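You operate a simulated robot arm through the tools that you are given. There is no shell and no other tool.

Carry out the task below with a simulated robot arm. There is one attempt and no reset: what you move stays moved.

## Task
Plug the vent, close the damper, start the firing that the card names.
Fine: programme and hold time as the firing card says; start comes last; the door stays latched.
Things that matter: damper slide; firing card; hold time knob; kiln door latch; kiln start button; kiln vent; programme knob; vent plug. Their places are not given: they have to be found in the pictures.

Only the result counts: the job must be done as asked and must still hold three seconds after the hand-in. Knocking over, shifting, dropping, spilling or breaking anything else fails it.

## Robot
A 7-joint arm with a three-finger gripper, fixed in place. Base frame: the origin is at the foot of the arm, x ahead of it, y to its left, z up; the work surface is at about z = 114. Lengths are in cm, angles in degrees, forces in N, time in s.
With the tool pointing down near the work surface it reaches from about 14 to 88 cm from the base axis. Its first joint turns from -166.0 to 166.0 degrees. Payload 2.94 kg.
The tool frame sits at the grasp point between the pads (the TCP): z along the fingers, y along the line on which they close. The tips reach 3 cm beyond it. Largest opening 13.2 cm; the body of the gripper starts 10.7 cm behind the TCP.
Orientation is told as [roll, pitch, yaw] about the base's x, y, z axes, in that order, counted from this pose: with the fingers straight down and closing along the base's y, the tool's x points along the base's -x, its y along +y and its z along -z.

## Interface
- The arm moves only by the tool jog_arm. Its argument "plan" is a list of rows, each a list of 2 entries, a list of its own where there are three numbers: the shift along the base's x, y, z in m, then the turn, a rotation vector about the base's x, y, z in degrees. In form: [[[tx, ty, tz], [ax, ay, az]], ...]. A call has 1 to 20 rows; each row is the pose to reach, as a shift and turn from the pose commanded when the call began. "jaw" is the opening, from 0 (shut) to 1 (fully open), set as the call begins (left out, the last holds). Each row takes 0.2 s and may step no farther than 5 cm and 8.6 degrees from the row before; otherwise, or with a gripper value out of range, the whole call is refused. A pose out of reach is approached as far as the arm can. The call stops where the force on the tool passes 40 N (or 10 N more than at its start, if that is more) or the arm is blocked; 0.2 s more then pass. The fingers move at their own pace and stop on an object; they squeeze with about 30 N. The grip force told is the motor's: it shows also when the fingers shut on nothing. Time passes only in rows, and 0.2 s behind the last, so rows that repeat a pose let the fingers close. The reply holds the time, the measured pose of the TCP, the force on the tool along the base axes, the opening and the grip force, in the units named above and with some noise, with the torque about the TCP (base axes, N m) and any sound that the robot's microphone picked up.
- Cameras (640 x 400 px; columns grow to the right, rows downward): "scene" is fixed at [5.08, -49.93, 166.56]; the picture's right is [0.69, -0.73, 0.00], its down [-0.37, -0.35, -0.86] and it looks along [0.63, 0.59, -0.51] (base axes); focal length 330 px, centre (320, 200). "wrist" rides on the gripper at [7.2, 0.3, -14.4] in the tool frame; the picture's right is [-0.04, 1.00, 0.00], its down [-0.88, -0.04, -0.48] and it looks along [-0.48, -0.02, 0.88] (tool axes); focal length 256 px, centre (320, 200).
- get_image(camera): a new picture of that camera. It takes no simulated time.
- move_column(by): slides the trunk up (or, below 0, down) by that many cm; the arm rides with it, the base frame stays. It gives what a move gives, with no picture.
- measure_at(camera, pixels): there is no depth. For up to 12 entries [column, row, z] of the newest picture of that camera ("zoom" is the newest enlarged one), the place [x, y] in the base frame at which the ray of that pixel passes the height z, good to about 0.2 cm. It takes no simulated time.
- zoom(camera, box): a new picture of the part [left, top, right, bottom] of that camera's present view, enlarged. It takes no simulated time.
- close_job(): hands the job in; it is judged then, once.

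Unless the task says otherwise, let go and move clear before handing in.

The tools are called after ">>>" as name(argument=value, ...) on one line, values as JSON. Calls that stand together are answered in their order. jog_arm: Moves the arm, as the interface text tells. Its arguments: {"type":"object","properties":{"plan":{"type":"array"},"jaw":{"type":"number"}},"required":["plan"]} The other tools are called the same way: move_column (by) slides the trunk up or down; get_image (camera) takes a picture; measure_at (camera, pixels) gives the place at which the rays of pixels pass given heights; zoom (camera, box) takes an enlarged picture of a part of a camera's view; close_job () hands the job in.

At the start:

```text
clock: 0.0
eef_pos: [59.64, -8.86, 140.72]
ee_rot: [0.0, 0.0, 0.0]
force: [-0.9, 0.4, -1.2]
moment: [0.01, -0.02, 0.02]
finger_gap: 13.25
grip_force: 0.1
trunk travel left (down, up): [-47.5, 6.5]
```

scene: 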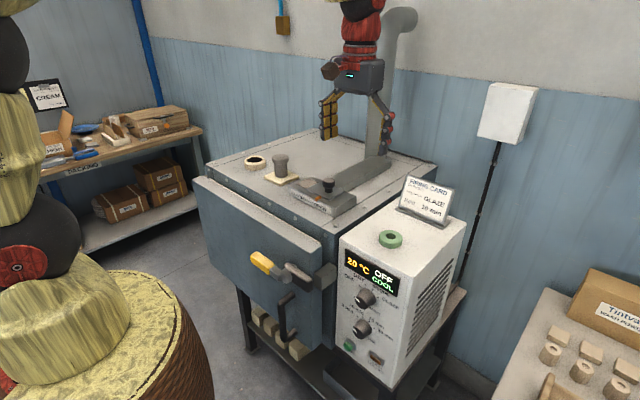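
wrist: 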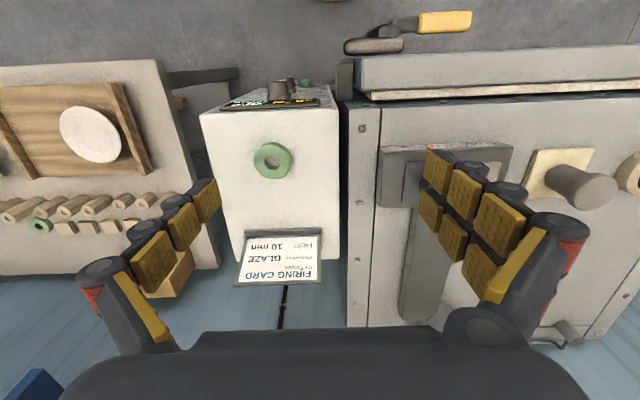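

The scene shows a kiln with a control box on its right front (display at 370,275), a card at (425,200), and a vent/plug area around (255,162)-(283,170). I'll zoom in for details.

>>> zoom(camera="scene", box=[320, 160, 480, 260])

>>> zoom(camera="scene", box=[320, 240, 480, 390])

>>> zoom(camera="scene", box=[200, 120, 400, 245])

>>> zoom(camera="wrist", box=[190, 60, 360, 300])

>>> zoom(camera="scene", box=[180, 220, 360, 380])

```text
4.00 times, centred on (400, 210) of scene
```

zoom: 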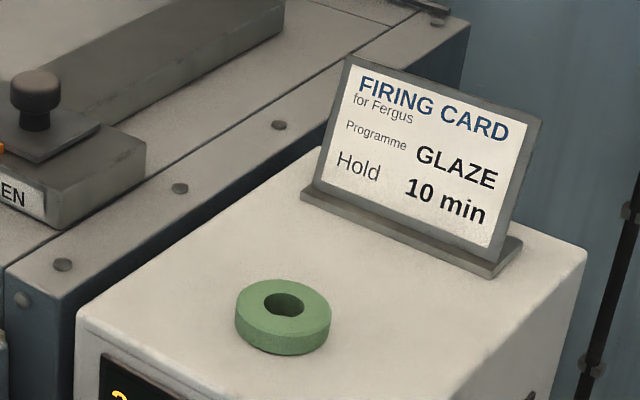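

```text
2.67 times, centred on (400, 315) of scene
```

zoom: 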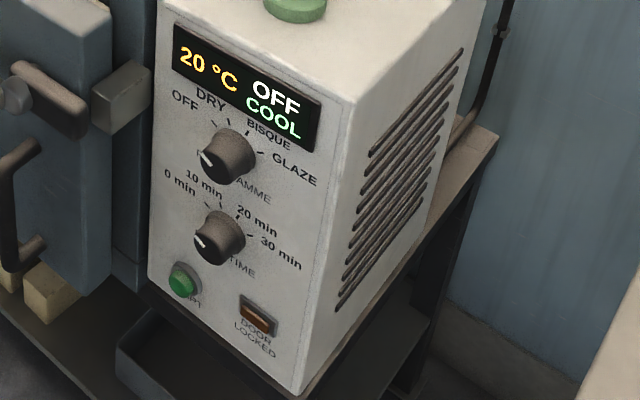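

```text
3.20 times, centred on (300, 182) of scene
```

zoom: 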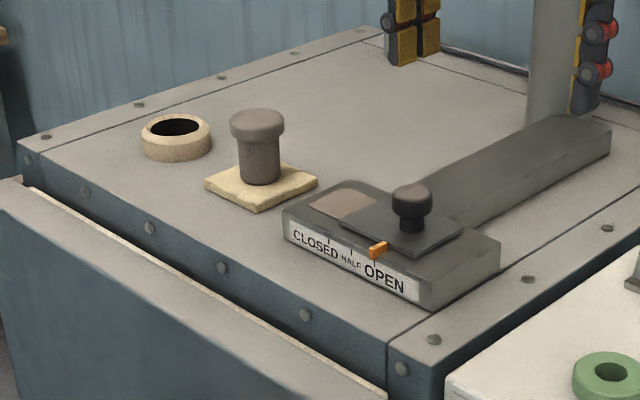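

```text
1.67 times, centred on (275, 180) of wrist
```

zoom: 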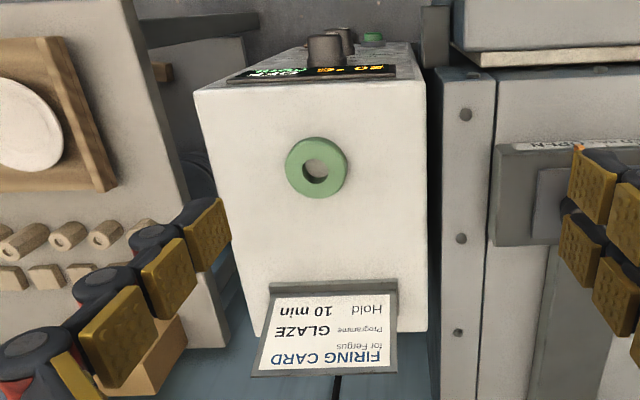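

```text
2.50 times, centred on (270, 300) of scene
```

zoom: 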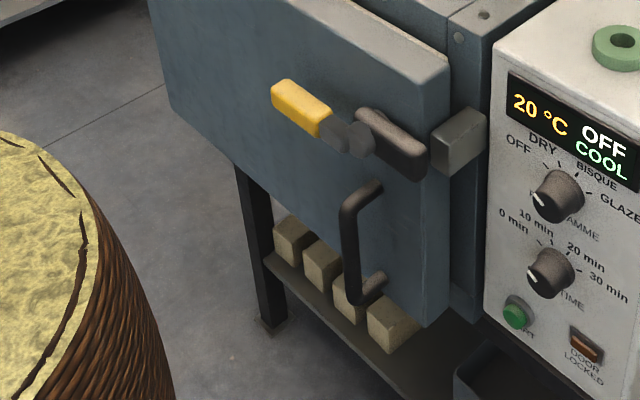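

The card reads GLAZE / 10 min; programme and hold knobs are on the box front facing −x. I'll triangulate heights using both cameras: green ring, damper block corner, plug base and kiln bolts.

>>> measure_at(camera="scene", pixels=[[391, 237, 100], [391, 237, 110], [391, 237, 120], [391, 237, 130], [281, 178, 100], [281, 178, 110], [281, 178, 120], [281, 178, 130], [435, 181, 110], [435, 181, 120]])

>>> get_image(camera="wrist")

>>> measure_at(camera="wrist", pixels=[[272, 160, 100], [272, 160, 110], [272, 160, 120], [272, 160, 130], [558, 175, 100], [558, 175, 110], [558, 175, 120], [558, 175, 130]])

```text
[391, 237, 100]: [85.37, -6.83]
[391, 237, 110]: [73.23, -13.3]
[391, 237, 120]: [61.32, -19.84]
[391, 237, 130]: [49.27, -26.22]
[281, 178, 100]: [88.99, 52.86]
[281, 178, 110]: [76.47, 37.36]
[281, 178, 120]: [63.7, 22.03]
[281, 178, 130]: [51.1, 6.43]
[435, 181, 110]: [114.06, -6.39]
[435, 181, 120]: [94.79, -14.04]
```

```text
taken
```

wrist: 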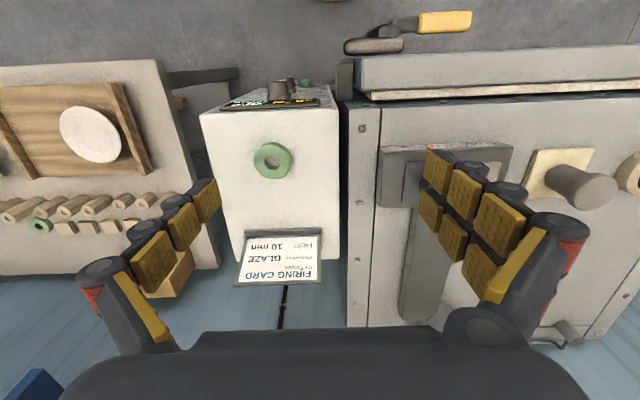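

```text
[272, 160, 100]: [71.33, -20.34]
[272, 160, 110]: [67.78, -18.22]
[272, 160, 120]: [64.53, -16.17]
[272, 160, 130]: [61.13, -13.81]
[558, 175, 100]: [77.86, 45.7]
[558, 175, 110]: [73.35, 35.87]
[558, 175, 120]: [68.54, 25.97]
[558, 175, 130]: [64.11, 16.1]
```

Ring triangulates to about (66,−17,116) and the pad to about (71.5,32,114), so kiln top is z≈114. I'll measure the flue pipe position and vent at that level before moving the arm.

>>> measure_at(camera="scene", pixels=[[375, 172, 118], [388, 158, 118], [255, 160, 116], [255, 166, 114], [280, 157, 122], [282, 176, 115], [328, 184, 122], [313, 205, 118], [351, 203, 116], [289, 190, 117]])

>>> measure_at(camera="wrist", pixels=[[430, 310, 118], [400, 310, 118], [382, 205, 118], [382, 148, 118], [512, 146, 118], [590, 190, 122], [632, 172, 117]])

```text
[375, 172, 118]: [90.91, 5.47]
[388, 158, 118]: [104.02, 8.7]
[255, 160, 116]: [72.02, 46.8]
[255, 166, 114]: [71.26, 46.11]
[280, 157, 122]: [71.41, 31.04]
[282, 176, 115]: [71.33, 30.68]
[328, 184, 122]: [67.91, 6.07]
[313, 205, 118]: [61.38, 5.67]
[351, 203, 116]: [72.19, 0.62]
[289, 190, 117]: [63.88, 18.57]
```

```text
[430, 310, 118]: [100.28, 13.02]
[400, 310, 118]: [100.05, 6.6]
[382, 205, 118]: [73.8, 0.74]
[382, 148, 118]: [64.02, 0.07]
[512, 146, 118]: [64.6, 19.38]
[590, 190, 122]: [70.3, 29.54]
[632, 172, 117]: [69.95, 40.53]
```

Kiln top layout: damper block x 62–72, y 0–18.6; damper knob near (68,6,121); plug ~(71.4,31); vent ~(72,46.5). I'll move the arm over at height toward y≈36 to look at plug and vent from above.

>>> jog_arm(plan=[[[0, 0.045, 0.01], [0, 0, 0]], [[0, 0.09, 0.02], [0, 0, 0]], [[0, 0.135, 0.02], [0, 0, 0]], [[0, 0.18, 0.02], [0, 0, 0]], [[0, 0.225, 0.02], [0, 0, 0]], [[0, 0.27, 0.02], [0, 0, 0]], [[0, 0.315, 0.02], [0, 0, 0]], [[0, 0.36, 0.02], [0, 0, 0]], [[0, 0.405, 0.02], [0, 0, 0]], [[0, 0.45, 0.02], [0, 0, 0]], [[0, 0.45, 0.02], [0, 0, 0]]])

>>> get_image(camera="wrist")

>>> get_image(camera="scene")

```text
clock: 2.4
eef_pos: [59.51, 36.2, 143.21]
ee_rot: [0.0, -0.1, 0.0]
force: [-0.6, 0.3, 0.5]
moment: [0.06, -0.05, 0.01]
finger_gap: 13.19
grip_force: 0.1
trunk travel left (down, up): [-47.5, 6.5]
```

```text
taken
```

wrist: 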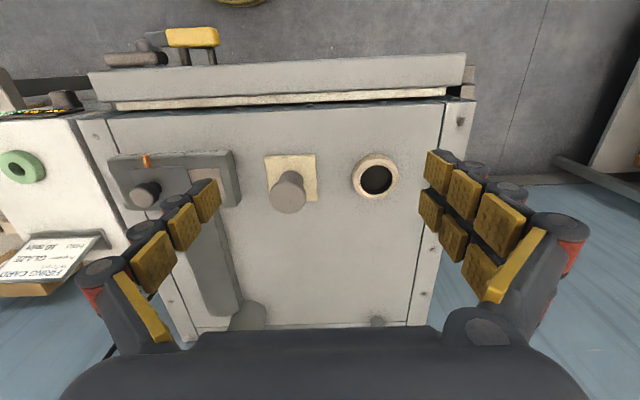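

```text
taken
```

scene: 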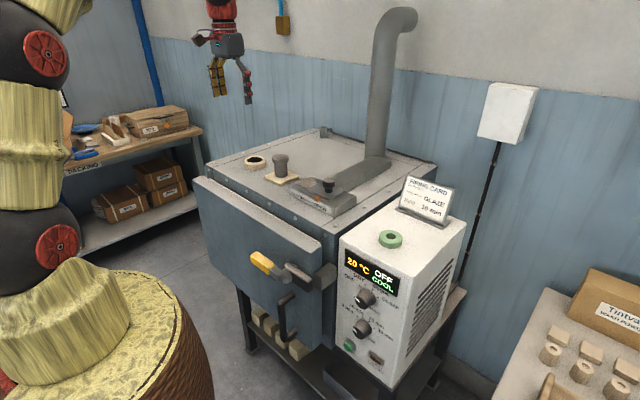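

The wrist view now shows plug (288,190), pad (291,178) and vent hole (376,178). I'll zoom both and measure them.

>>> zoom(camera="wrist", box=[240, 120, 420, 240])

>>> measure_at(camera="wrist", pixels=[[288, 192, 124], [288, 192, 122], [288, 192, 120], [376, 180, 117], [376, 180, 116], [376, 180, 114], [291, 178, 114], [316, 154, 114.5], [318, 200, 114.5], [264, 156, 114.5]])

>>> zoom(camera="scene", box=[230, 140, 310, 195])

>>> measure_at(camera="scene", pixels=[[280.5, 157, 124], [280.5, 157, 122], [280.5, 157, 120], [255.5, 159, 117], [255.5, 159, 116], [255.5, 159, 115]])

```text
3.33 times, centred on (330, 180) of wrist
```

zoom: 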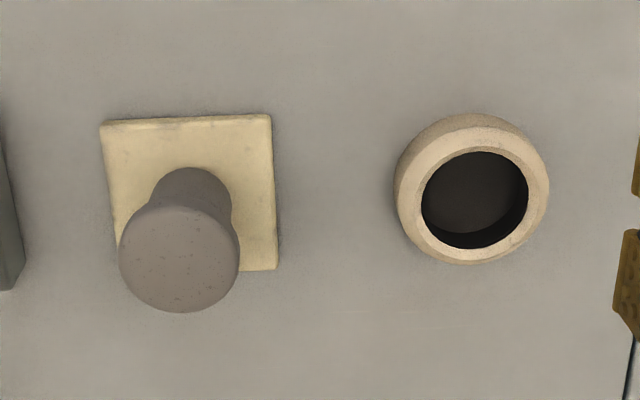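

```text
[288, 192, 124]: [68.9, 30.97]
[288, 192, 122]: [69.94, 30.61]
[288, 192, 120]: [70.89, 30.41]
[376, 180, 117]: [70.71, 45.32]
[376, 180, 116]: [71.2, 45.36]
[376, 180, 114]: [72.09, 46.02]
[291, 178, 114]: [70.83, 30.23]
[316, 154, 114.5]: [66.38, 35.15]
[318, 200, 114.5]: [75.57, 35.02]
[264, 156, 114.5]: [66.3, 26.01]
```

```text
7.27 times, centred on (270, 168) of scene
```

zoom: 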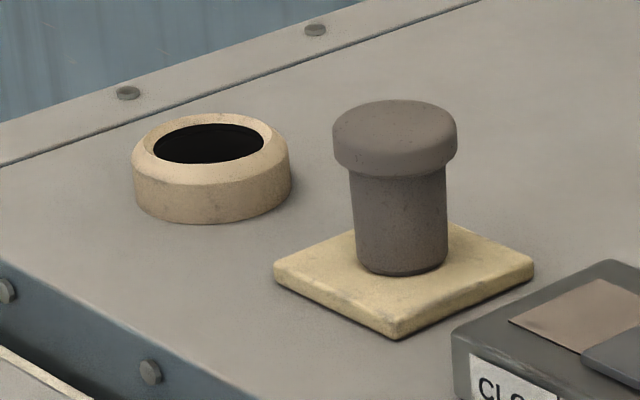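

```text
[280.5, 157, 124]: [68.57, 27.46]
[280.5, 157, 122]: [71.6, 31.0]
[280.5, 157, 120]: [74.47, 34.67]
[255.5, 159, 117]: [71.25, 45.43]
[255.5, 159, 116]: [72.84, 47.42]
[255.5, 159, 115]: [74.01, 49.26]
```

Plug is at about (71.0,30.6), head top z≈122, stem narrower below; vent rim top z≈117 at (70.8,45.3). I'll move above the plug at z≈135 for a closer look.

>>> jog_arm(plan=[[[0.03, -0.015, -0.02], [0, 0, 0]], [[0.06, -0.03, -0.04], [0, 0, 0]], [[0.09, -0.045, -0.06], [0, 0, 0]], [[0.115, -0.056, -0.08], [0, 0, 0]], [[0.115, -0.056, -0.08], [0, 0, 0]]])

>>> get_image(camera="wrist")

>>> zoom(camera="wrist", box=[260, 90, 480, 220])

```text
clock: 3.6
eef_pos: [71.05, 30.39, 134.92]
ee_rot: [0.0, -0.1, 0.2]
force: [0.7, 0.5, 1.0]
moment: [-0.02, 0.0, 0.0]
finger_gap: 13.18
grip_force: 0.0
trunk travel left (down, up): [-47.5, 6.5]
```

```text
taken
```

wrist: 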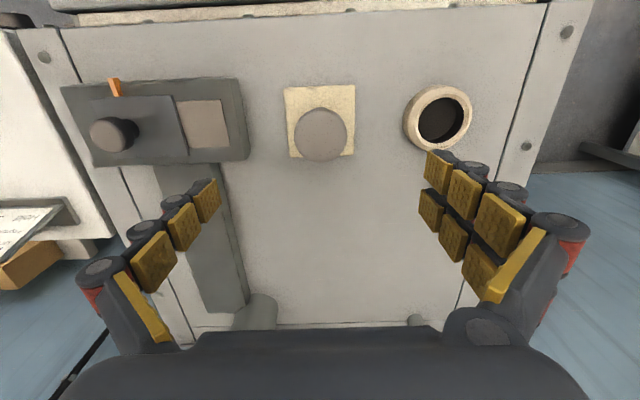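

```text
2.91 times, centred on (370, 155) of wrist
```

zoom: 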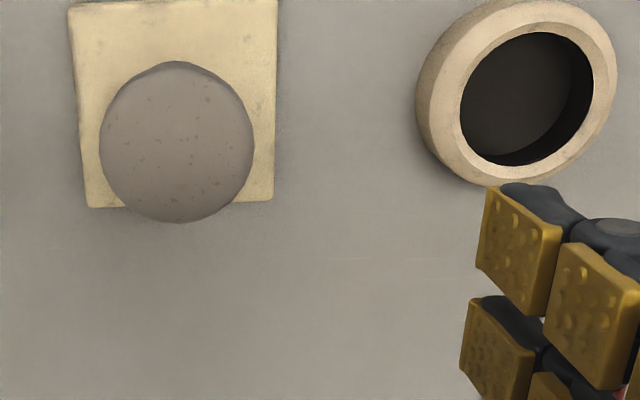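

Plug head spans (99–254, 62–222) in the zoom; hole spans (461–593, 33–166). I'll measure these at head and rim heights.

>>> measure_at(camera="zoom", pixels=[[99, 140, 122], [254, 140, 122], [177, 62, 122], [177, 222, 122], [461, 100, 117], [593, 100, 117], [527, 33, 117], [527, 165, 117], [440, 100, 117], [612, 100, 117], [527, 14, 117], [527, 182, 117]])

>>> zoom(camera="scene", box=[240, 145, 300, 190])

>>> zoom(camera="wrist", box=[50, 60, 260, 180])

```text
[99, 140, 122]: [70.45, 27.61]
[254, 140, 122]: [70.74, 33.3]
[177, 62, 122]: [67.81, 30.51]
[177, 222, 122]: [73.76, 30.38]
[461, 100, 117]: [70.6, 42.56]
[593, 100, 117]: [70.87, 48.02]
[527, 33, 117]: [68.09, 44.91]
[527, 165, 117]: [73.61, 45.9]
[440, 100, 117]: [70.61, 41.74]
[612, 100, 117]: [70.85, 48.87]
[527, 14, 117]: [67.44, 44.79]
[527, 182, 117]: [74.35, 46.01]
```

```text
8.89 times, centred on (270, 168) of scene
```

zoom: 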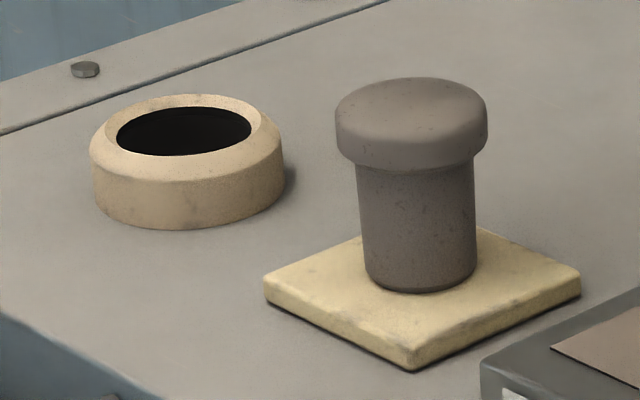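

```text
3.05 times, centred on (155, 120) of wrist
```

zoom: 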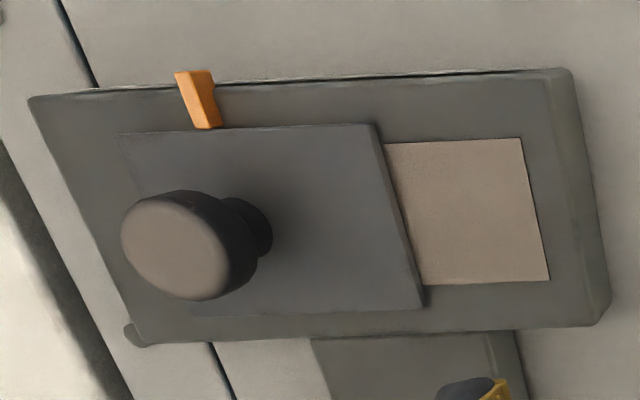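

Head is ~5.8 cm diameter at (70.7,30.45,122 top), hole ~5.4 cm at (70.8,45.35). I'll descend so the tips reach just below the head's underside (TCP z≈122.8).

>>> jog_arm(plan=[[[-0.003, 0.001, -0.04], [0, 0, 0]], [[-0.003, 0.001, -0.08], [0, 0, 0]], [[-0.003, 0.001, -0.105], [0, 0, 0]], [[-0.003, 0.001, -0.121], [0, 0, 0]], [[-0.003, 0.001, -0.121], [0, 0, 0]]], jaw=1)

>>> zoom(camera="scene", box=[230, 120, 330, 195])

>>> get_image(camera="wrist")

```text
clock: 4.8
eef_pos: [70.95, 30.66, 122.46]
ee_rot: [0.0, 0.1, 0.1]
force: [0.0, 0.8, -0.4]
moment: [-0.02, 0.0, -0.01]
finger_gap: 13.2
grip_force: 0.1
trunk travel left (down, up): [-47.5, 6.5]
```

```text
5.33 times, centred on (280, 158) of scene
```

zoom: 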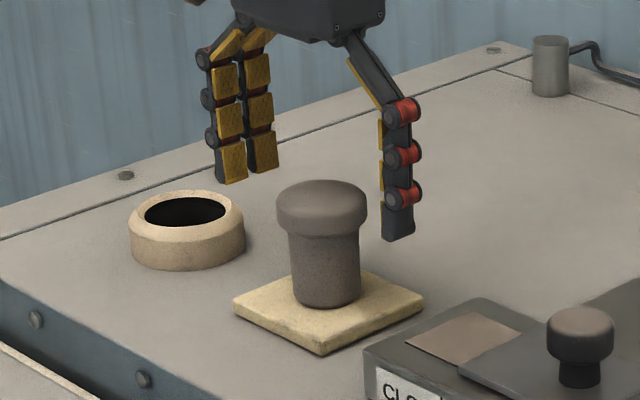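

```text
taken
```

wrist: 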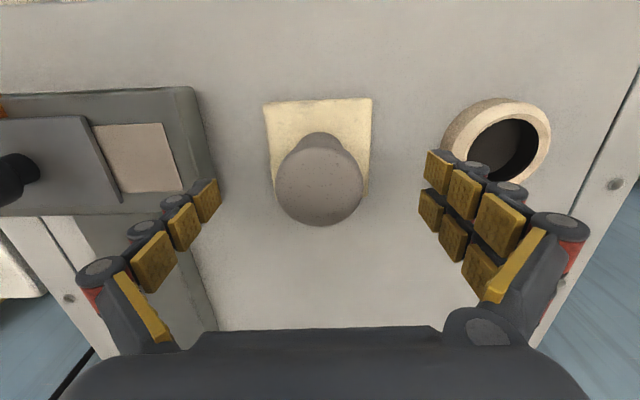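

The head top sits at (318,187) right at the TCP projection, with fingers straddling it clear on both sides. I'll close the gripper on the head.

>>> jog_arm(plan=[[[0, 0, 0.002], [0, 0, 0]], [[0, 0, 0.002], [0, 0, 0]], [[0, 0, 0.002], [0, 0, 0]], [[0, 0, 0.002], [0, 0, 0]], [[0, 0, 0.002], [0, 0, 0]], [[0, 0, 0.002], [0, 0, 0]], [[0, 0, 0.002], [0, 0, 0]], [[0, 0, 0.002], [0, 0, 0]]], jaw=0)

>>> zoom(camera="scene", box=[230, 120, 330, 195])

>>> get_image(camera="wrist")

```text
clock: 6.6
eef_pos: [70.94, 30.61, 122.69]
ee_rot: [0.0, -0.1, 0.0]
force: [-0.4, -0.7, 0.4]
moment: [0.07, 0.0, -0.02]
finger_gap: 5.58
grip_force: 29.5
trunk travel left (down, up): [-47.5, 6.5]
```

```text
5.33 times, centred on (280, 158) of scene
```

zoom: 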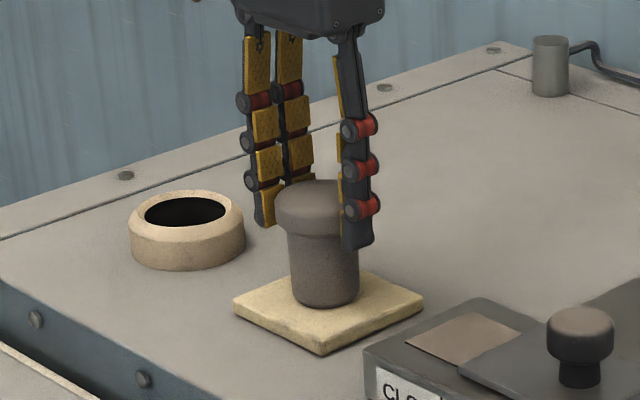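

```text
taken
```

wrist: 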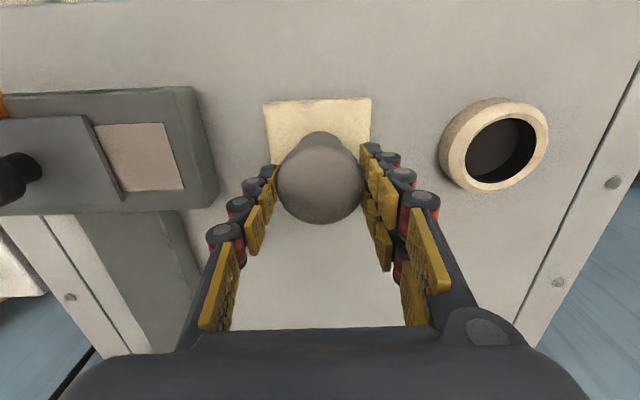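

The plug is gripped (gap 5.58, 29.5 N). I'll measure the head and hole positions again from this close view to get the relative shift.

>>> zoom(camera="wrist", box=[260, 80, 560, 240])

```text
2.13 times, centred on (410, 160) of wrist
```

zoom: 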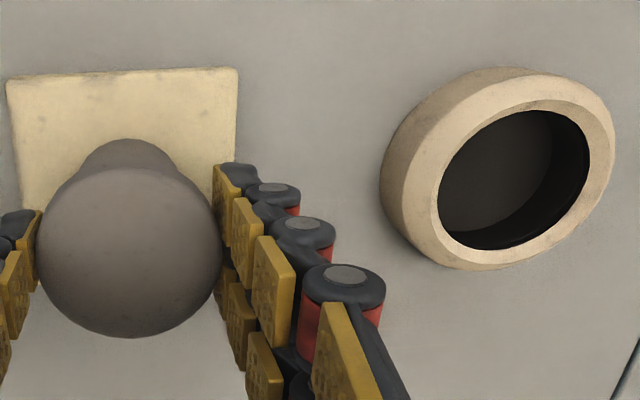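

>>> measure_at(camera="zoom", pixels=[[37, 250, 122], [224, 250, 122], [131, 168, 122], [131, 338, 122], [514, 180, 117], [514, 180, 116.5], [438, 180, 117], [590, 180, 117], [514, 110, 117], [514, 248, 117], [131, 250, 122]])

```text
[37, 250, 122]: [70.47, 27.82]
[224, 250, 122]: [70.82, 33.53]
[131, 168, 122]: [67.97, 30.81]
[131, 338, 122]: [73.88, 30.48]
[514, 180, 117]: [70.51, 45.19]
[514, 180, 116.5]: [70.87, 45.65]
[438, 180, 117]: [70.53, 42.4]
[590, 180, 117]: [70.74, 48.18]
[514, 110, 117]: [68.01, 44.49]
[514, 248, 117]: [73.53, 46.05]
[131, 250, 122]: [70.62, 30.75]
```

Head centre ≈(70.9,30.65), hole centre ≈(70.8,45.3): shift is about (−0.1,+14.65). I'll lift 6 cm then traverse to above the vent.

>>> jog_arm(plan=[[[0, 0, 0.02], [0, 0, 0]], [[0, 0, 0.05], [0, 0, 0]], [[0, 0, 0.065], [0, 0, 0]], [[0, 0.03, 0.065], [0, 0, 0]], [[0, 0.065, 0.065], [0, 0, 0]], [[0, 0.1, 0.065], [0, 0, 0]], [[-0.001, 0.13, 0.065], [0, 0, 0]], [[-0.001, 0.1465, 0.065], [0, 0, 0]], [[-0.001, 0.1465, 0.065], [0, 0, 0]], [[-0.001, 0.1465, 0.065], [0, 0, 0]]])

>>> get_image(camera="wrist")

>>> zoom(camera="scene", box=[210, 100, 310, 190])

```text
clock: 8.8
eef_pos: [70.86, 45.48, 129.42]
ee_rot: [0.1, 0.0, 0.1]
force: [-0.4, 0.6, -1.3]
moment: [-0.02, 0.02, 0.01]
finger_gap: 5.59
grip_force: 29.8
trunk travel left (down, up): [-47.5, 6.5]
```

```text
taken
```

wrist: 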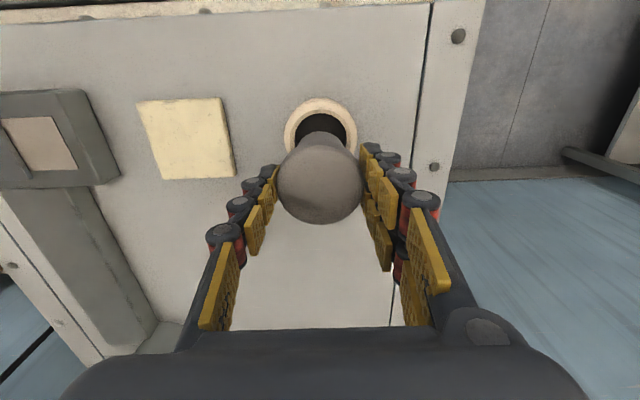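

```text
4.44 times, centred on (260, 145) of scene
```

zoom: 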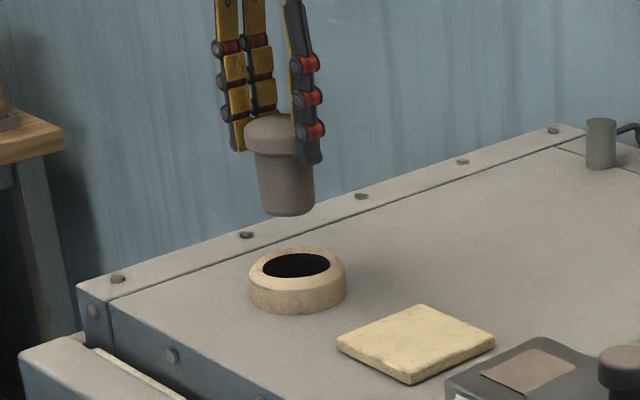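

The plug hangs above the vent; in the wrist view hole edges are around (286–357,120) with the plug at column 320. I'll zoom to verify y alignment.

>>> zoom(camera="wrist", box=[260, 80, 380, 230])

```text
2.67 times, centred on (320, 155) of wrist
```

zoom: 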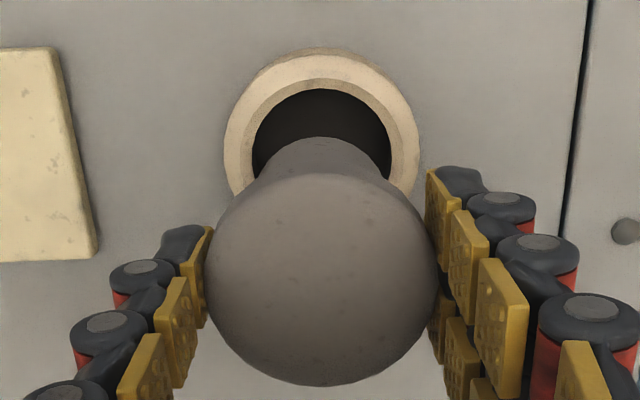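

>>> measure_at(camera="zoom", pixels=[[252, 160, 117], [391, 160, 117], [322, 88, 117], [224, 140, 117], [419, 140, 117], [205, 275, 128.8], [438, 275, 128.8], [322, 173, 128.8], [322, 386, 128.8], [321, 137, 121.8]])

```text
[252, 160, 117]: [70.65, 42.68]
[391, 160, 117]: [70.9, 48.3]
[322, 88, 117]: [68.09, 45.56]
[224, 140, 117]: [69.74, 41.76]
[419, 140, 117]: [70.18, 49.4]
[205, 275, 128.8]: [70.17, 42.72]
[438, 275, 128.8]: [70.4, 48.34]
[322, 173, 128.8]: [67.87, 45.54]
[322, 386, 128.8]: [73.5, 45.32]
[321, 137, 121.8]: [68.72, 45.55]
```

Plug (y≈45.5, x≈70.7) and hole (y≈45.49, x≈70.85) are aligned within about 1 mm. I'll lower the stem into the vent slowly, stopping with tips just over the rim.

>>> jog_arm(plan=[[[0.001, 0, -0.02], [0, 0, 0]], [[0.001, 0, -0.035], [0, 0, 0]], [[0.001, 0, -0.045], [0, 0, 0]], [[0.001, 0, -0.055], [0, 0, 0]], [[0.001, 0, -0.065], [0, 0, 0]], [[0.001, 0, -0.072], [0, 0, 0]], [[0.001, 0, -0.079], [0, 0, 0]], [[0.001, 0, -0.084], [0, 0, 0]], [[0.001, 0, -0.087], [0, 0, 0]]])

>>> zoom(camera="scene", box=[210, 100, 310, 190])

>>> zoom(camera="wrist", box=[260, 80, 380, 230])

```text
clock: 10.8
eef_pos: [70.8, 45.22, 120.85]
ee_rot: [0.1, -0.2, 0.0]
force: [5.1, 2.0, 18.2]
moment: [0.08, -0.12, -0.04]
finger_gap: 5.59
grip_force: 30.1
trunk travel left (down, up): [-47.5, 6.5]
```

```text
4.44 times, centred on (260, 145) of scene
```

zoom: 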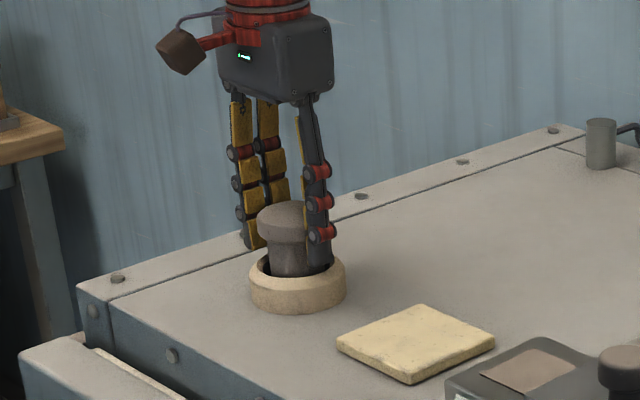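

```text
2.67 times, centred on (320, 155) of wrist
```

zoom: 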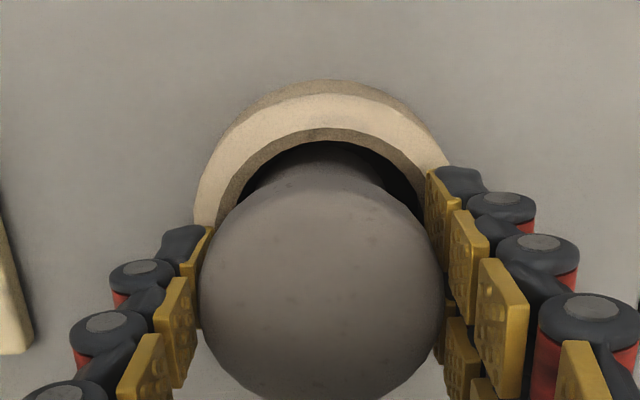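

The contact force (18 N up at z 120.85) shows finger tips have met the rim with the stem already ~4 cm inside the vent. I'll ease up 2 mm and open the fingers to let the plug drop the last centimetre.

>>> jog_arm(plan=[[[0, 0.001, 0.004], [0, 0, 0]], [[0, 0.001, 0.004], [0, 0, 0]]])

>>> zoom(camera="wrist", box=[260, 80, 380, 230])

>>> zoom(camera="scene", box=[230, 130, 290, 180])

```text
clock: 11.4
eef_pos: [70.82, 45.28, 120.77]
ee_rot: [-0.3, 0.3, 0.1]
force: [0.4, -2.2, 2.0]
moment: [-0.06, -0.07, -0.01]
finger_gap: 5.53
grip_force: 29.6
trunk travel left (down, up): [-47.5, 6.5]
```

```text
2.67 times, centred on (320, 155) of wrist
```

zoom: 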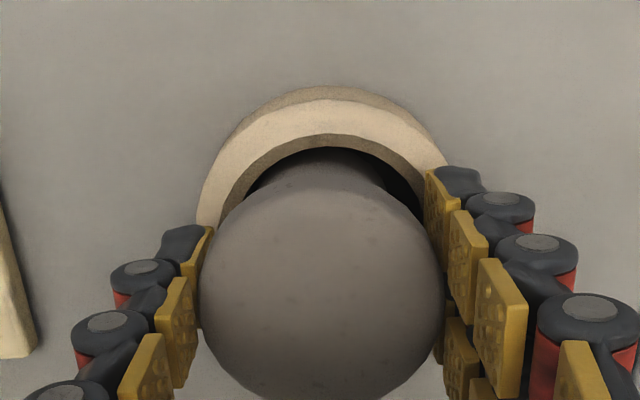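

```text
8.00 times, centred on (260, 155) of scene
```

zoom: 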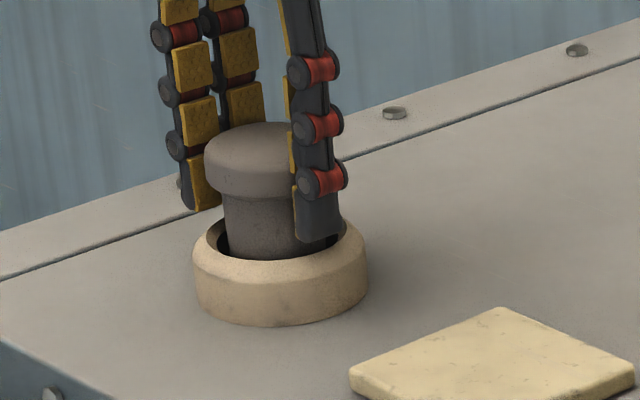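

The plug appears to have slid up ~1 cm in the grip: its stem bottom met the vent floor (~z 114), and the load is now relieved (fz 2 N). I'll open the fingers moderately and look.

>>> jog_arm(plan=[[[0, 0.001, 0.0], [0, 0, 0]], [[0, 0.001, 0.0], [0, 0, 0]], [[0, 0.001, 0.0], [0, 0, 0]], [[0, 0.001, 0.0], [0, 0, 0]]], jaw=0.75)

>>> zoom(camera="wrist", box=[230, 80, 410, 230])

>>> zoom(camera="scene", box=[230, 130, 290, 180])

```text
clock: 12.4
eef_pos: [70.94, 45.46, 121.12]
ee_rot: [-0.1, -0.1, 0.0]
force: [-0.3, -0.4, 0.2]
moment: [-0.02, -0.04, 0.0]
finger_gap: 9.91
grip_force: 0.1
trunk travel left (down, up): [-47.5, 6.5]
```

```text
2.67 times, centred on (320, 155) of wrist
```

zoom: 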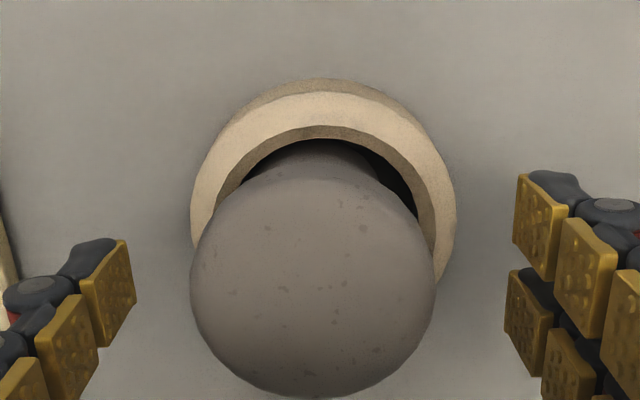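

```text
8.00 times, centred on (260, 155) of scene
```

zoom: 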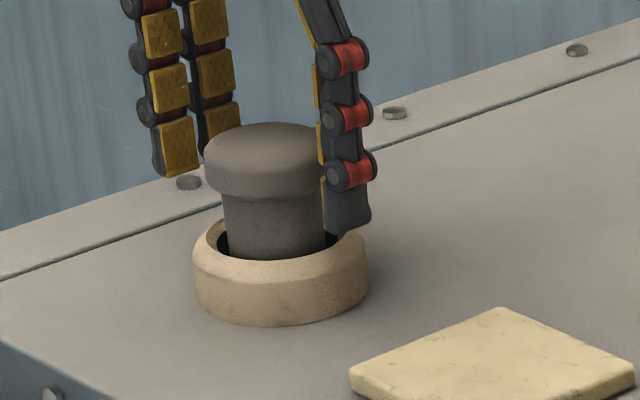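

The plug stayed put with part of its stem above the rim. I'll determine the head height from its apparent width (190–436 in the zoom, true 5.58 cm) by retaking the wrist zoom and measuring.

>>> zoom(camera="wrist", box=[230, 80, 410, 230])

>>> measure_at(camera="zoom", pixels=[[189, 280, 120], [436, 280, 120], [189, 280, 121], [436, 280, 121], [189, 280, 122], [436, 280, 122], [190, 210, 117], [457, 210, 117], [217, 210, 117], [435, 250, 117], [324, 126, 117], [322, 93, 117]])

>>> measure_at(camera="scene", pixels=[[253, 149, 120], [253, 149, 121], [253, 149, 122], [253, 149, 123]])

```text
2.67 times, centred on (320, 155) of wrist
```

zoom: 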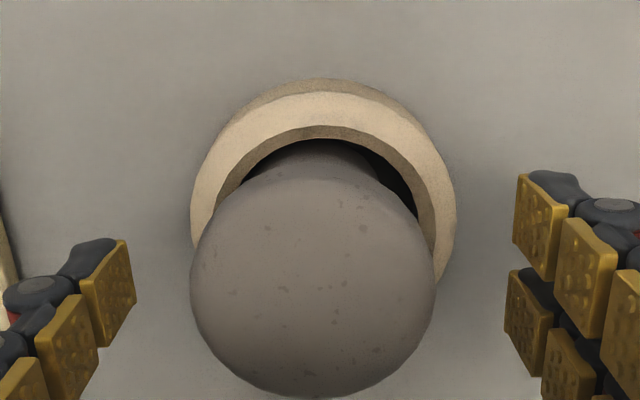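

```text
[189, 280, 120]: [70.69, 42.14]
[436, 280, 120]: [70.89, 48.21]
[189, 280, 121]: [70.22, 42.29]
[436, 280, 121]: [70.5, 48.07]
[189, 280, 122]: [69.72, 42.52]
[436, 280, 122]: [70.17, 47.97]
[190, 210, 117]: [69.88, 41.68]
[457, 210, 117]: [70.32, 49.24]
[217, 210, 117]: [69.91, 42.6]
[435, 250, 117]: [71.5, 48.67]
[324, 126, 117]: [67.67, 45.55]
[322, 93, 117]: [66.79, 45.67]
```

```text
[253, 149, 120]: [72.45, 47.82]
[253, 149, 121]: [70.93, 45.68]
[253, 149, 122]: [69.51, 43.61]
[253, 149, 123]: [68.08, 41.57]
```

Head top is now z≈121.2 (it was 122 on the pad), so the stem stands ~3 cm inside the collar. I'll raise, close the fingers and press gently on the head centre to verify that it's fully home.

>>> jog_arm(plan=[[[0, 0, 0.03], [0, 0, 0]], [[0, 0, 0.06], [0, 0, 0]], [[-0.002, -0.002, 0.06], [0, 0, 0]], [[-0.002, -0.002, 0.06], [0, 0, 0]], [[-0.002, -0.002, 0.06], [0, 0, 0]], [[-0.002, -0.002, 0.06], [0, 0, 0]], [[-0.002, -0.002, 0.06], [0, 0, 0]], [[-0.002, -0.002, 0.06], [0, 0, 0]]])

>>> zoom(camera="wrist", box=[230, 60, 410, 230])

>>> zoom(camera="scene", box=[230, 130, 290, 180])

```text
clock: 14.2
eef_pos: [70.66, 45.31, 126.96]
ee_rot: [0.0, 0.0, 0.0]
force: [-0.1, 0.6, -0.4]
moment: [-0.02, 0.01, 0.01]
finger_gap: 9.91
grip_force: 0.0
trunk travel left (down, up): [-47.5, 6.5]
```

```text
2.35 times, centred on (320, 145) of wrist
```

zoom: 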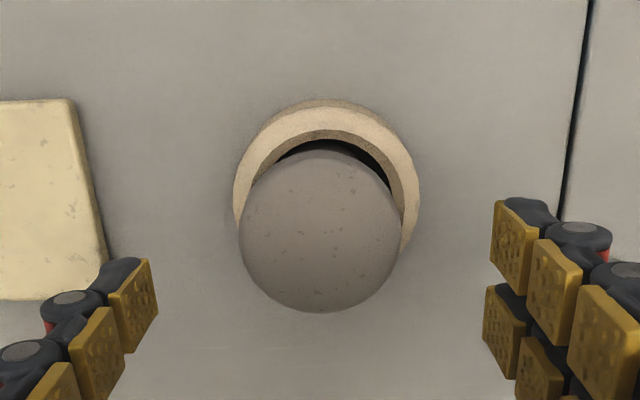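

```text
8.00 times, centred on (260, 155) of scene
```

zoom: 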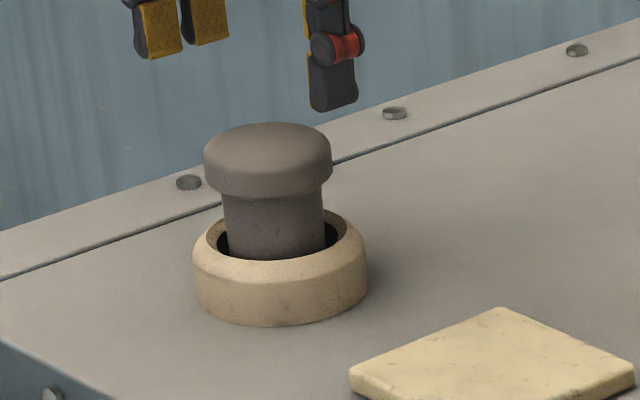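

The plug stands in the collar, a bit of stem exposed. I'll close the fingers and press down gently at the head centre.

>>> jog_arm(plan=[[[0, 0, 0], [0, 0, 0]], [[0, 0, 0], [0, 0, 0]], [[0, 0, 0], [0, 0, 0]], [[0, 0, 0], [0, 0, 0]], [[0, 0, 0], [0, 0, 0]], [[0, 0, 0], [0, 0, 0]]], jaw=0)

>>> jog_arm(plan=[[[0, 0, -0.012], [0, 0, 0]], [[0, 0, -0.02], [0, 0, 0]], [[0, 0, -0.025], [0, 0, 0]], [[0, 0, -0.028], [0, 0, 0]], [[0, 0, -0.03], [0, 0, 0]], [[0, 0, -0.032], [0, 0, 0]]])

>>> zoom(camera="scene", box=[230, 130, 290, 180])

```text
clock: 15.6
eef_pos: [70.61, 45.23, 126.92]
ee_rot: [0.0, 0.0, 0.1]
force: [-0.9, 0.3, -0.7]
moment: [0.02, 0.02, 0.03]
finger_gap: 0.02
grip_force: 3.3
trunk travel left (down, up): [-47.5, 6.5]
```

```text
clock: 17.0
eef_pos: [70.63, 45.1, 124.36]
ee_rot: [0.3, -0.3, 0.0]
force: [-0.2, -0.5, 19.9]
moment: [0.02, 0.13, 0.03]
finger_gap: 0.61
grip_force: 29.0
trunk travel left (down, up): [-47.5, 6.5]
```

```text
8.00 times, centred on (260, 155) of scene
```

zoom: 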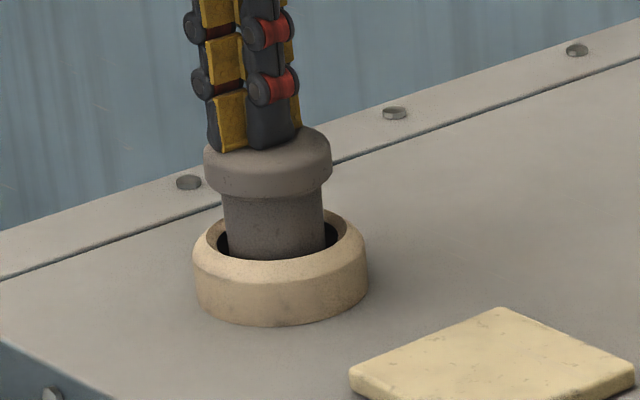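

At 20 N the tip is at z≈121.4 and the plug hasn't moved, so it rests on the vent floor – fully in. Now I'll raise, and traverse to above the damper to look at it.

>>> jog_arm(plan=[[[0, 0, 0.04], [0, 0, 0]], [[0, 0, 0.08], [0, 0, 0]], [[0, 0, 0.12], [0, 0, 0]], [[-0.01, -0.045, 0.13], [0, 0, 0]], [[-0.02, -0.09, 0.13], [0, 0, 0]], [[-0.03, -0.135, 0.13], [0, 0, 0]], [[-0.04, -0.18, 0.13], [0, 0, 0]], [[-0.05, -0.225, 0.13], [0, 0, 0]], [[-0.06, -0.27, 0.13], [0, 0, 0]], [[-0.06, -0.315, 0.13], [0, 0, 0]], [[-0.06, -0.36, 0.13], [0, 0, 0]], [[-0.06, -0.36, 0.13], [0, 0, 0]]])

>>> get_image(camera="wrist")

>>> zoom(camera="wrist", box=[210, 60, 430, 200])

>>> get_image(camera="scene")

```text
clock: 19.6
eef_pos: [64.71, 9.31, 136.67]
ee_rot: [0.0, 0.1, 0.1]
force: [-0.2, 0.7, 0.2]
moment: [0.01, -0.03, 0.0]
finger_gap: 0.0
grip_force: 28.5
trunk travel left (down, up): [-47.5, 6.5]
```

```text
taken
```

wrist: 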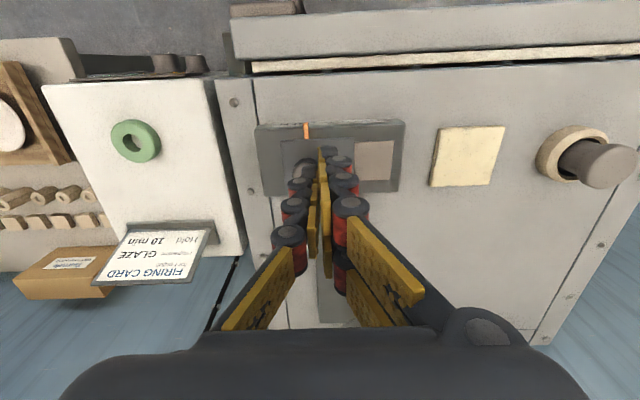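

```text
2.86 times, centred on (320, 130) of wrist
```

zoom: 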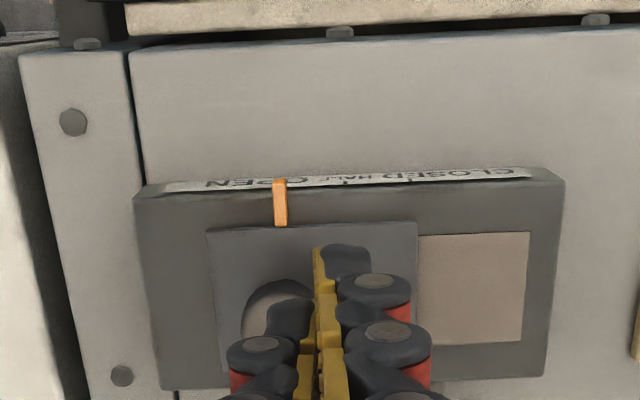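

```text
taken
```

scene: 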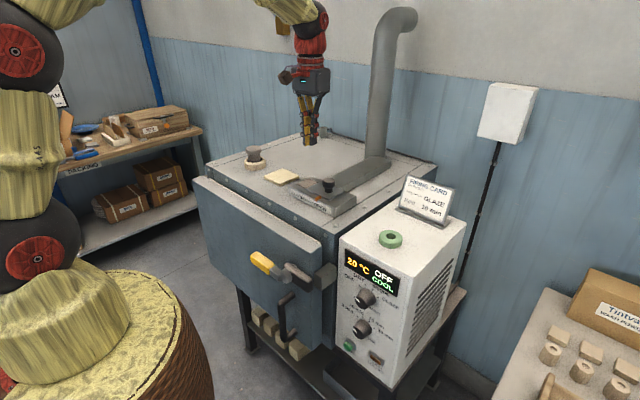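

I'll open the fingers to see the damper knob clearly and zoom the scale label from the scene camera.

>>> jog_arm(plan=[[[-0.02, 0, 0.02], [0, 0, 0]], [[-0.02, 0, 0.02], [0, 0, 0]], [[-0.02, 0, 0.02], [0, 0, 0]], [[-0.02, 0, 0.02], [0, 0, 0]], [[-0.02, 0, 0.02], [0, 0, 0]], [[-0.02, 0, 0.02], [0, 0, 0]], [[-0.02, 0, 0.02], [0, 0, 0]]], jaw=1)

>>> zoom(camera="wrist", box=[230, 80, 430, 220])

>>> zoom(camera="scene", box=[280, 165, 360, 225])

```text
clock: 21.2
eef_pos: [62.82, 9.37, 138.68]
ee_rot: [0.0, 0.0, 0.0]
force: [0.2, -0.3, -0.1]
moment: [0.0, 0.0, 0.06]
finger_gap: 11.39
grip_force: 0.0
trunk travel left (down, up): [-47.5, 6.5]
```

```text
2.86 times, centred on (330, 150) of wrist
```

zoom: 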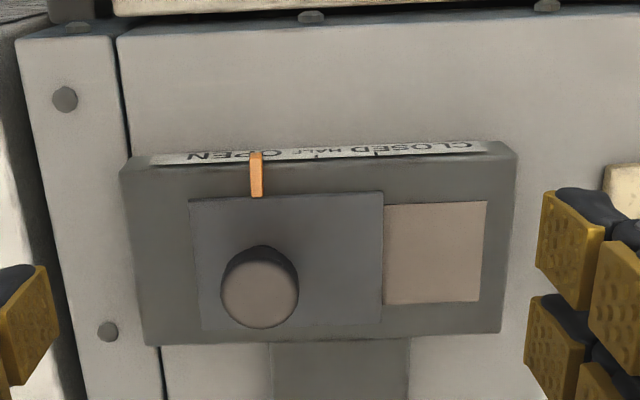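

```text
6.67 times, centred on (320, 195) of scene
```

zoom: 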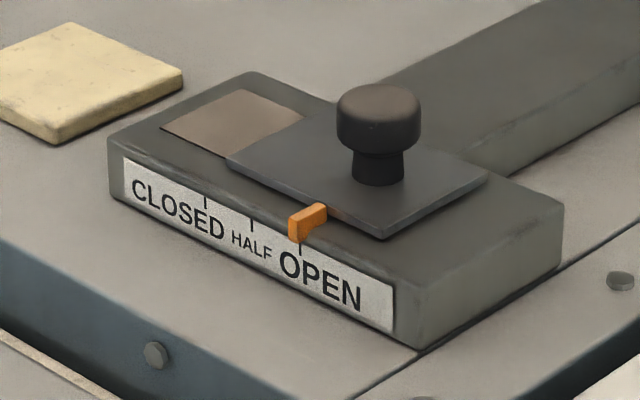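

Ticks for HALF and CLOSED appear at zoom columns ~318 and ~377 (wrist), the pointer is at 256 (OPEN). I'll measure travel and knob location.

>>> zoom(camera="wrist", box=[260, 110, 400, 200])

>>> measure_at(camera="scene", pixels=[[326.5, 180, 122], [326.5, 180, 121], [326.5, 180, 123], [302.75, 195.5, 117.5], [309.8, 199, 117.5], [317, 202.7, 117.5]])

```text
4.44 times, centred on (330, 155) of wrist
```

zoom: 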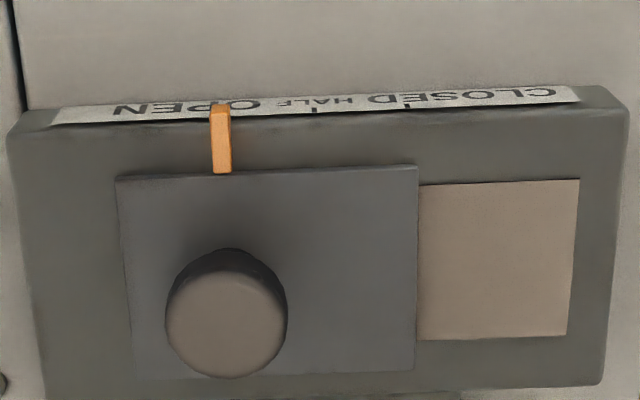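

```text
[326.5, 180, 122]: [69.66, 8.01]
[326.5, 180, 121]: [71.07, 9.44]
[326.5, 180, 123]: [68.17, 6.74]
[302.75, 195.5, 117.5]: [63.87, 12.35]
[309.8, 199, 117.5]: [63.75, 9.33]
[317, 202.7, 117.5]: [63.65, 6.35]
```

>>> measure_at(camera="zoom", pixels=[[226, 325, 121], [226, 325, 122], [226, 325, 123], [165, 310, 122], [287, 310, 122], [226, 377, 122], [226, 272, 122], [222, 140, 118], [312, 108, 117.5], [407, 103, 117.5], [117, 180, 118.5], [418, 180, 118.5]])

```text
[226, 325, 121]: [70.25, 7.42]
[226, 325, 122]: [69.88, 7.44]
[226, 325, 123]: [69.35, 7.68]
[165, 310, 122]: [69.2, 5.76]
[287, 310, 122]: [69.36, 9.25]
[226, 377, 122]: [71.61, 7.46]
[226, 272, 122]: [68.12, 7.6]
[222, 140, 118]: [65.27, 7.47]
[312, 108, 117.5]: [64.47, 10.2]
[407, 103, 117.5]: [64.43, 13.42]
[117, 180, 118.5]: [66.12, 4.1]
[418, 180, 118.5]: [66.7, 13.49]
```

Knob head is at about (69.9,7.5), top z≈122, diameter ~3.5; travel OPEN→CLOSED is ≈6 cm along +y. I'll lower the open fingers around the knob head (tips z≈119.4, above the plate).

>>> jog_arm(plan=[[[0.035, -0.009, -0.03], [0, 0, 0]], [[0.071, -0.0187, -0.06], [0, 0, 0]], [[0.071, -0.0187, -0.1], [0, 0, 0]], [[0.071, -0.0187, -0.13], [0, 0, 0]], [[0.071, -0.0187, -0.15], [0, 0, 0]], [[0.071, -0.0187, -0.162], [0, 0, 0]], [[0.071, -0.0187, -0.162], [0, 0, 0]]], jaw=0.7)

>>> get_image(camera="wrist")

>>> zoom(camera="scene", box=[280, 145, 380, 225])

```text
clock: 22.8
eef_pos: [69.61, 7.48, 122.67]
ee_rot: [-0.1, 0.0, 0.0]
force: [-1.1, -0.3, 0.2]
moment: [0.01, 0.02, 0.02]
finger_gap: 9.22
grip_force: 0.1
trunk travel left (down, up): [-47.5, 6.5]
```

```text
taken
```

wrist: 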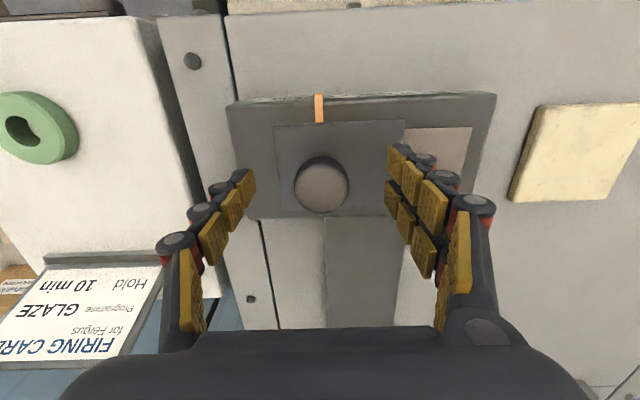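

```text
5.00 times, centred on (330, 185) of scene
```

zoom: 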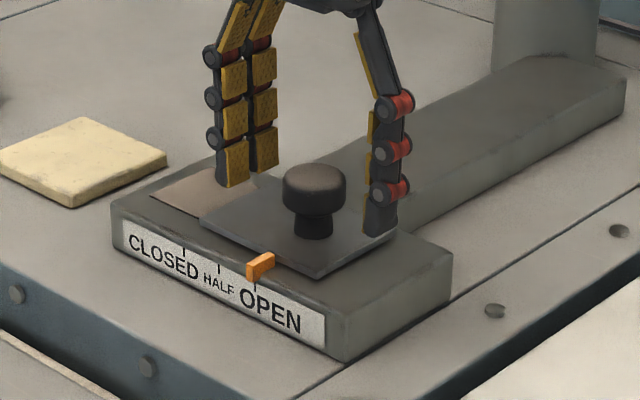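

Knob (321,187) is centred between fingers at TCP. I'll close on it.

>>> jog_arm(plan=[[[0, 0, 0], [0, 0, 0]], [[0, 0, 0], [0, 0, 0]], [[0, 0, 0], [0, 0, 0]], [[0, 0, 0], [0, 0, 0]], [[0, 0, 0], [0, 0, 0]], [[0, 0, 0], [0, 0, 0]]], jaw=0)

>>> jog_arm(plan=[[[0, 0.01, 0], [0, 0, 0]], [[0, 0.02, 0], [0, 0, 0]], [[0, 0.03, 0], [0, 0, 0]], [[0, 0.04, 0], [0, 0, 0]], [[0, 0.048, 0], [0, 0, 0]], [[0, 0.055, 0], [0, 0, 0]]])

>>> get_image(camera="wrist")

>>> zoom(camera="scene", box=[280, 145, 380, 225])

```text
clock: 24.2
eef_pos: [69.76, 7.48, 122.64]
ee_rot: [0.1, 0.0, 0.2]
force: [-0.5, 4.9, 0.8]
moment: [0.12, -0.02, 0.13]
finger_gap: 3.66
grip_force: 36.6
trunk travel left (down, up): [-47.5, 6.5]
```

```text
clock: 25.6
eef_pos: [69.77, 12.84, 122.73]
ee_rot: [0.1, 0.3, 0.0]
force: [4.8, 0.3, -9.0]
moment: [-0.16, 0.0, -0.01]
finger_gap: 3.64
grip_force: 45.4
trunk travel left (down, up): [-47.5, 6.5]
```

```text
taken
```

wrist: 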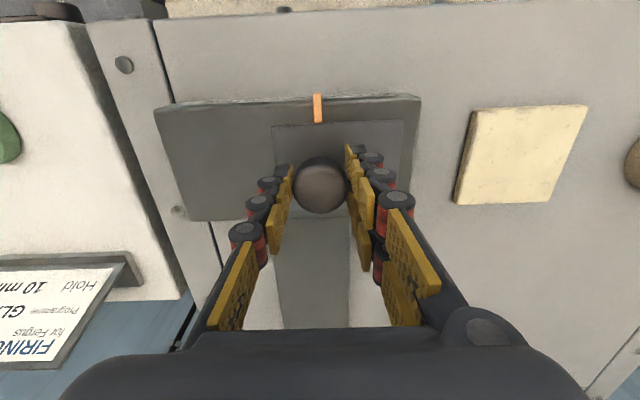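

```text
5.00 times, centred on (330, 185) of scene
```

zoom: 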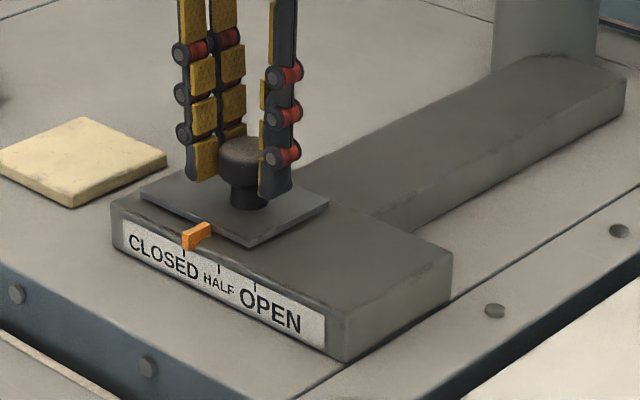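

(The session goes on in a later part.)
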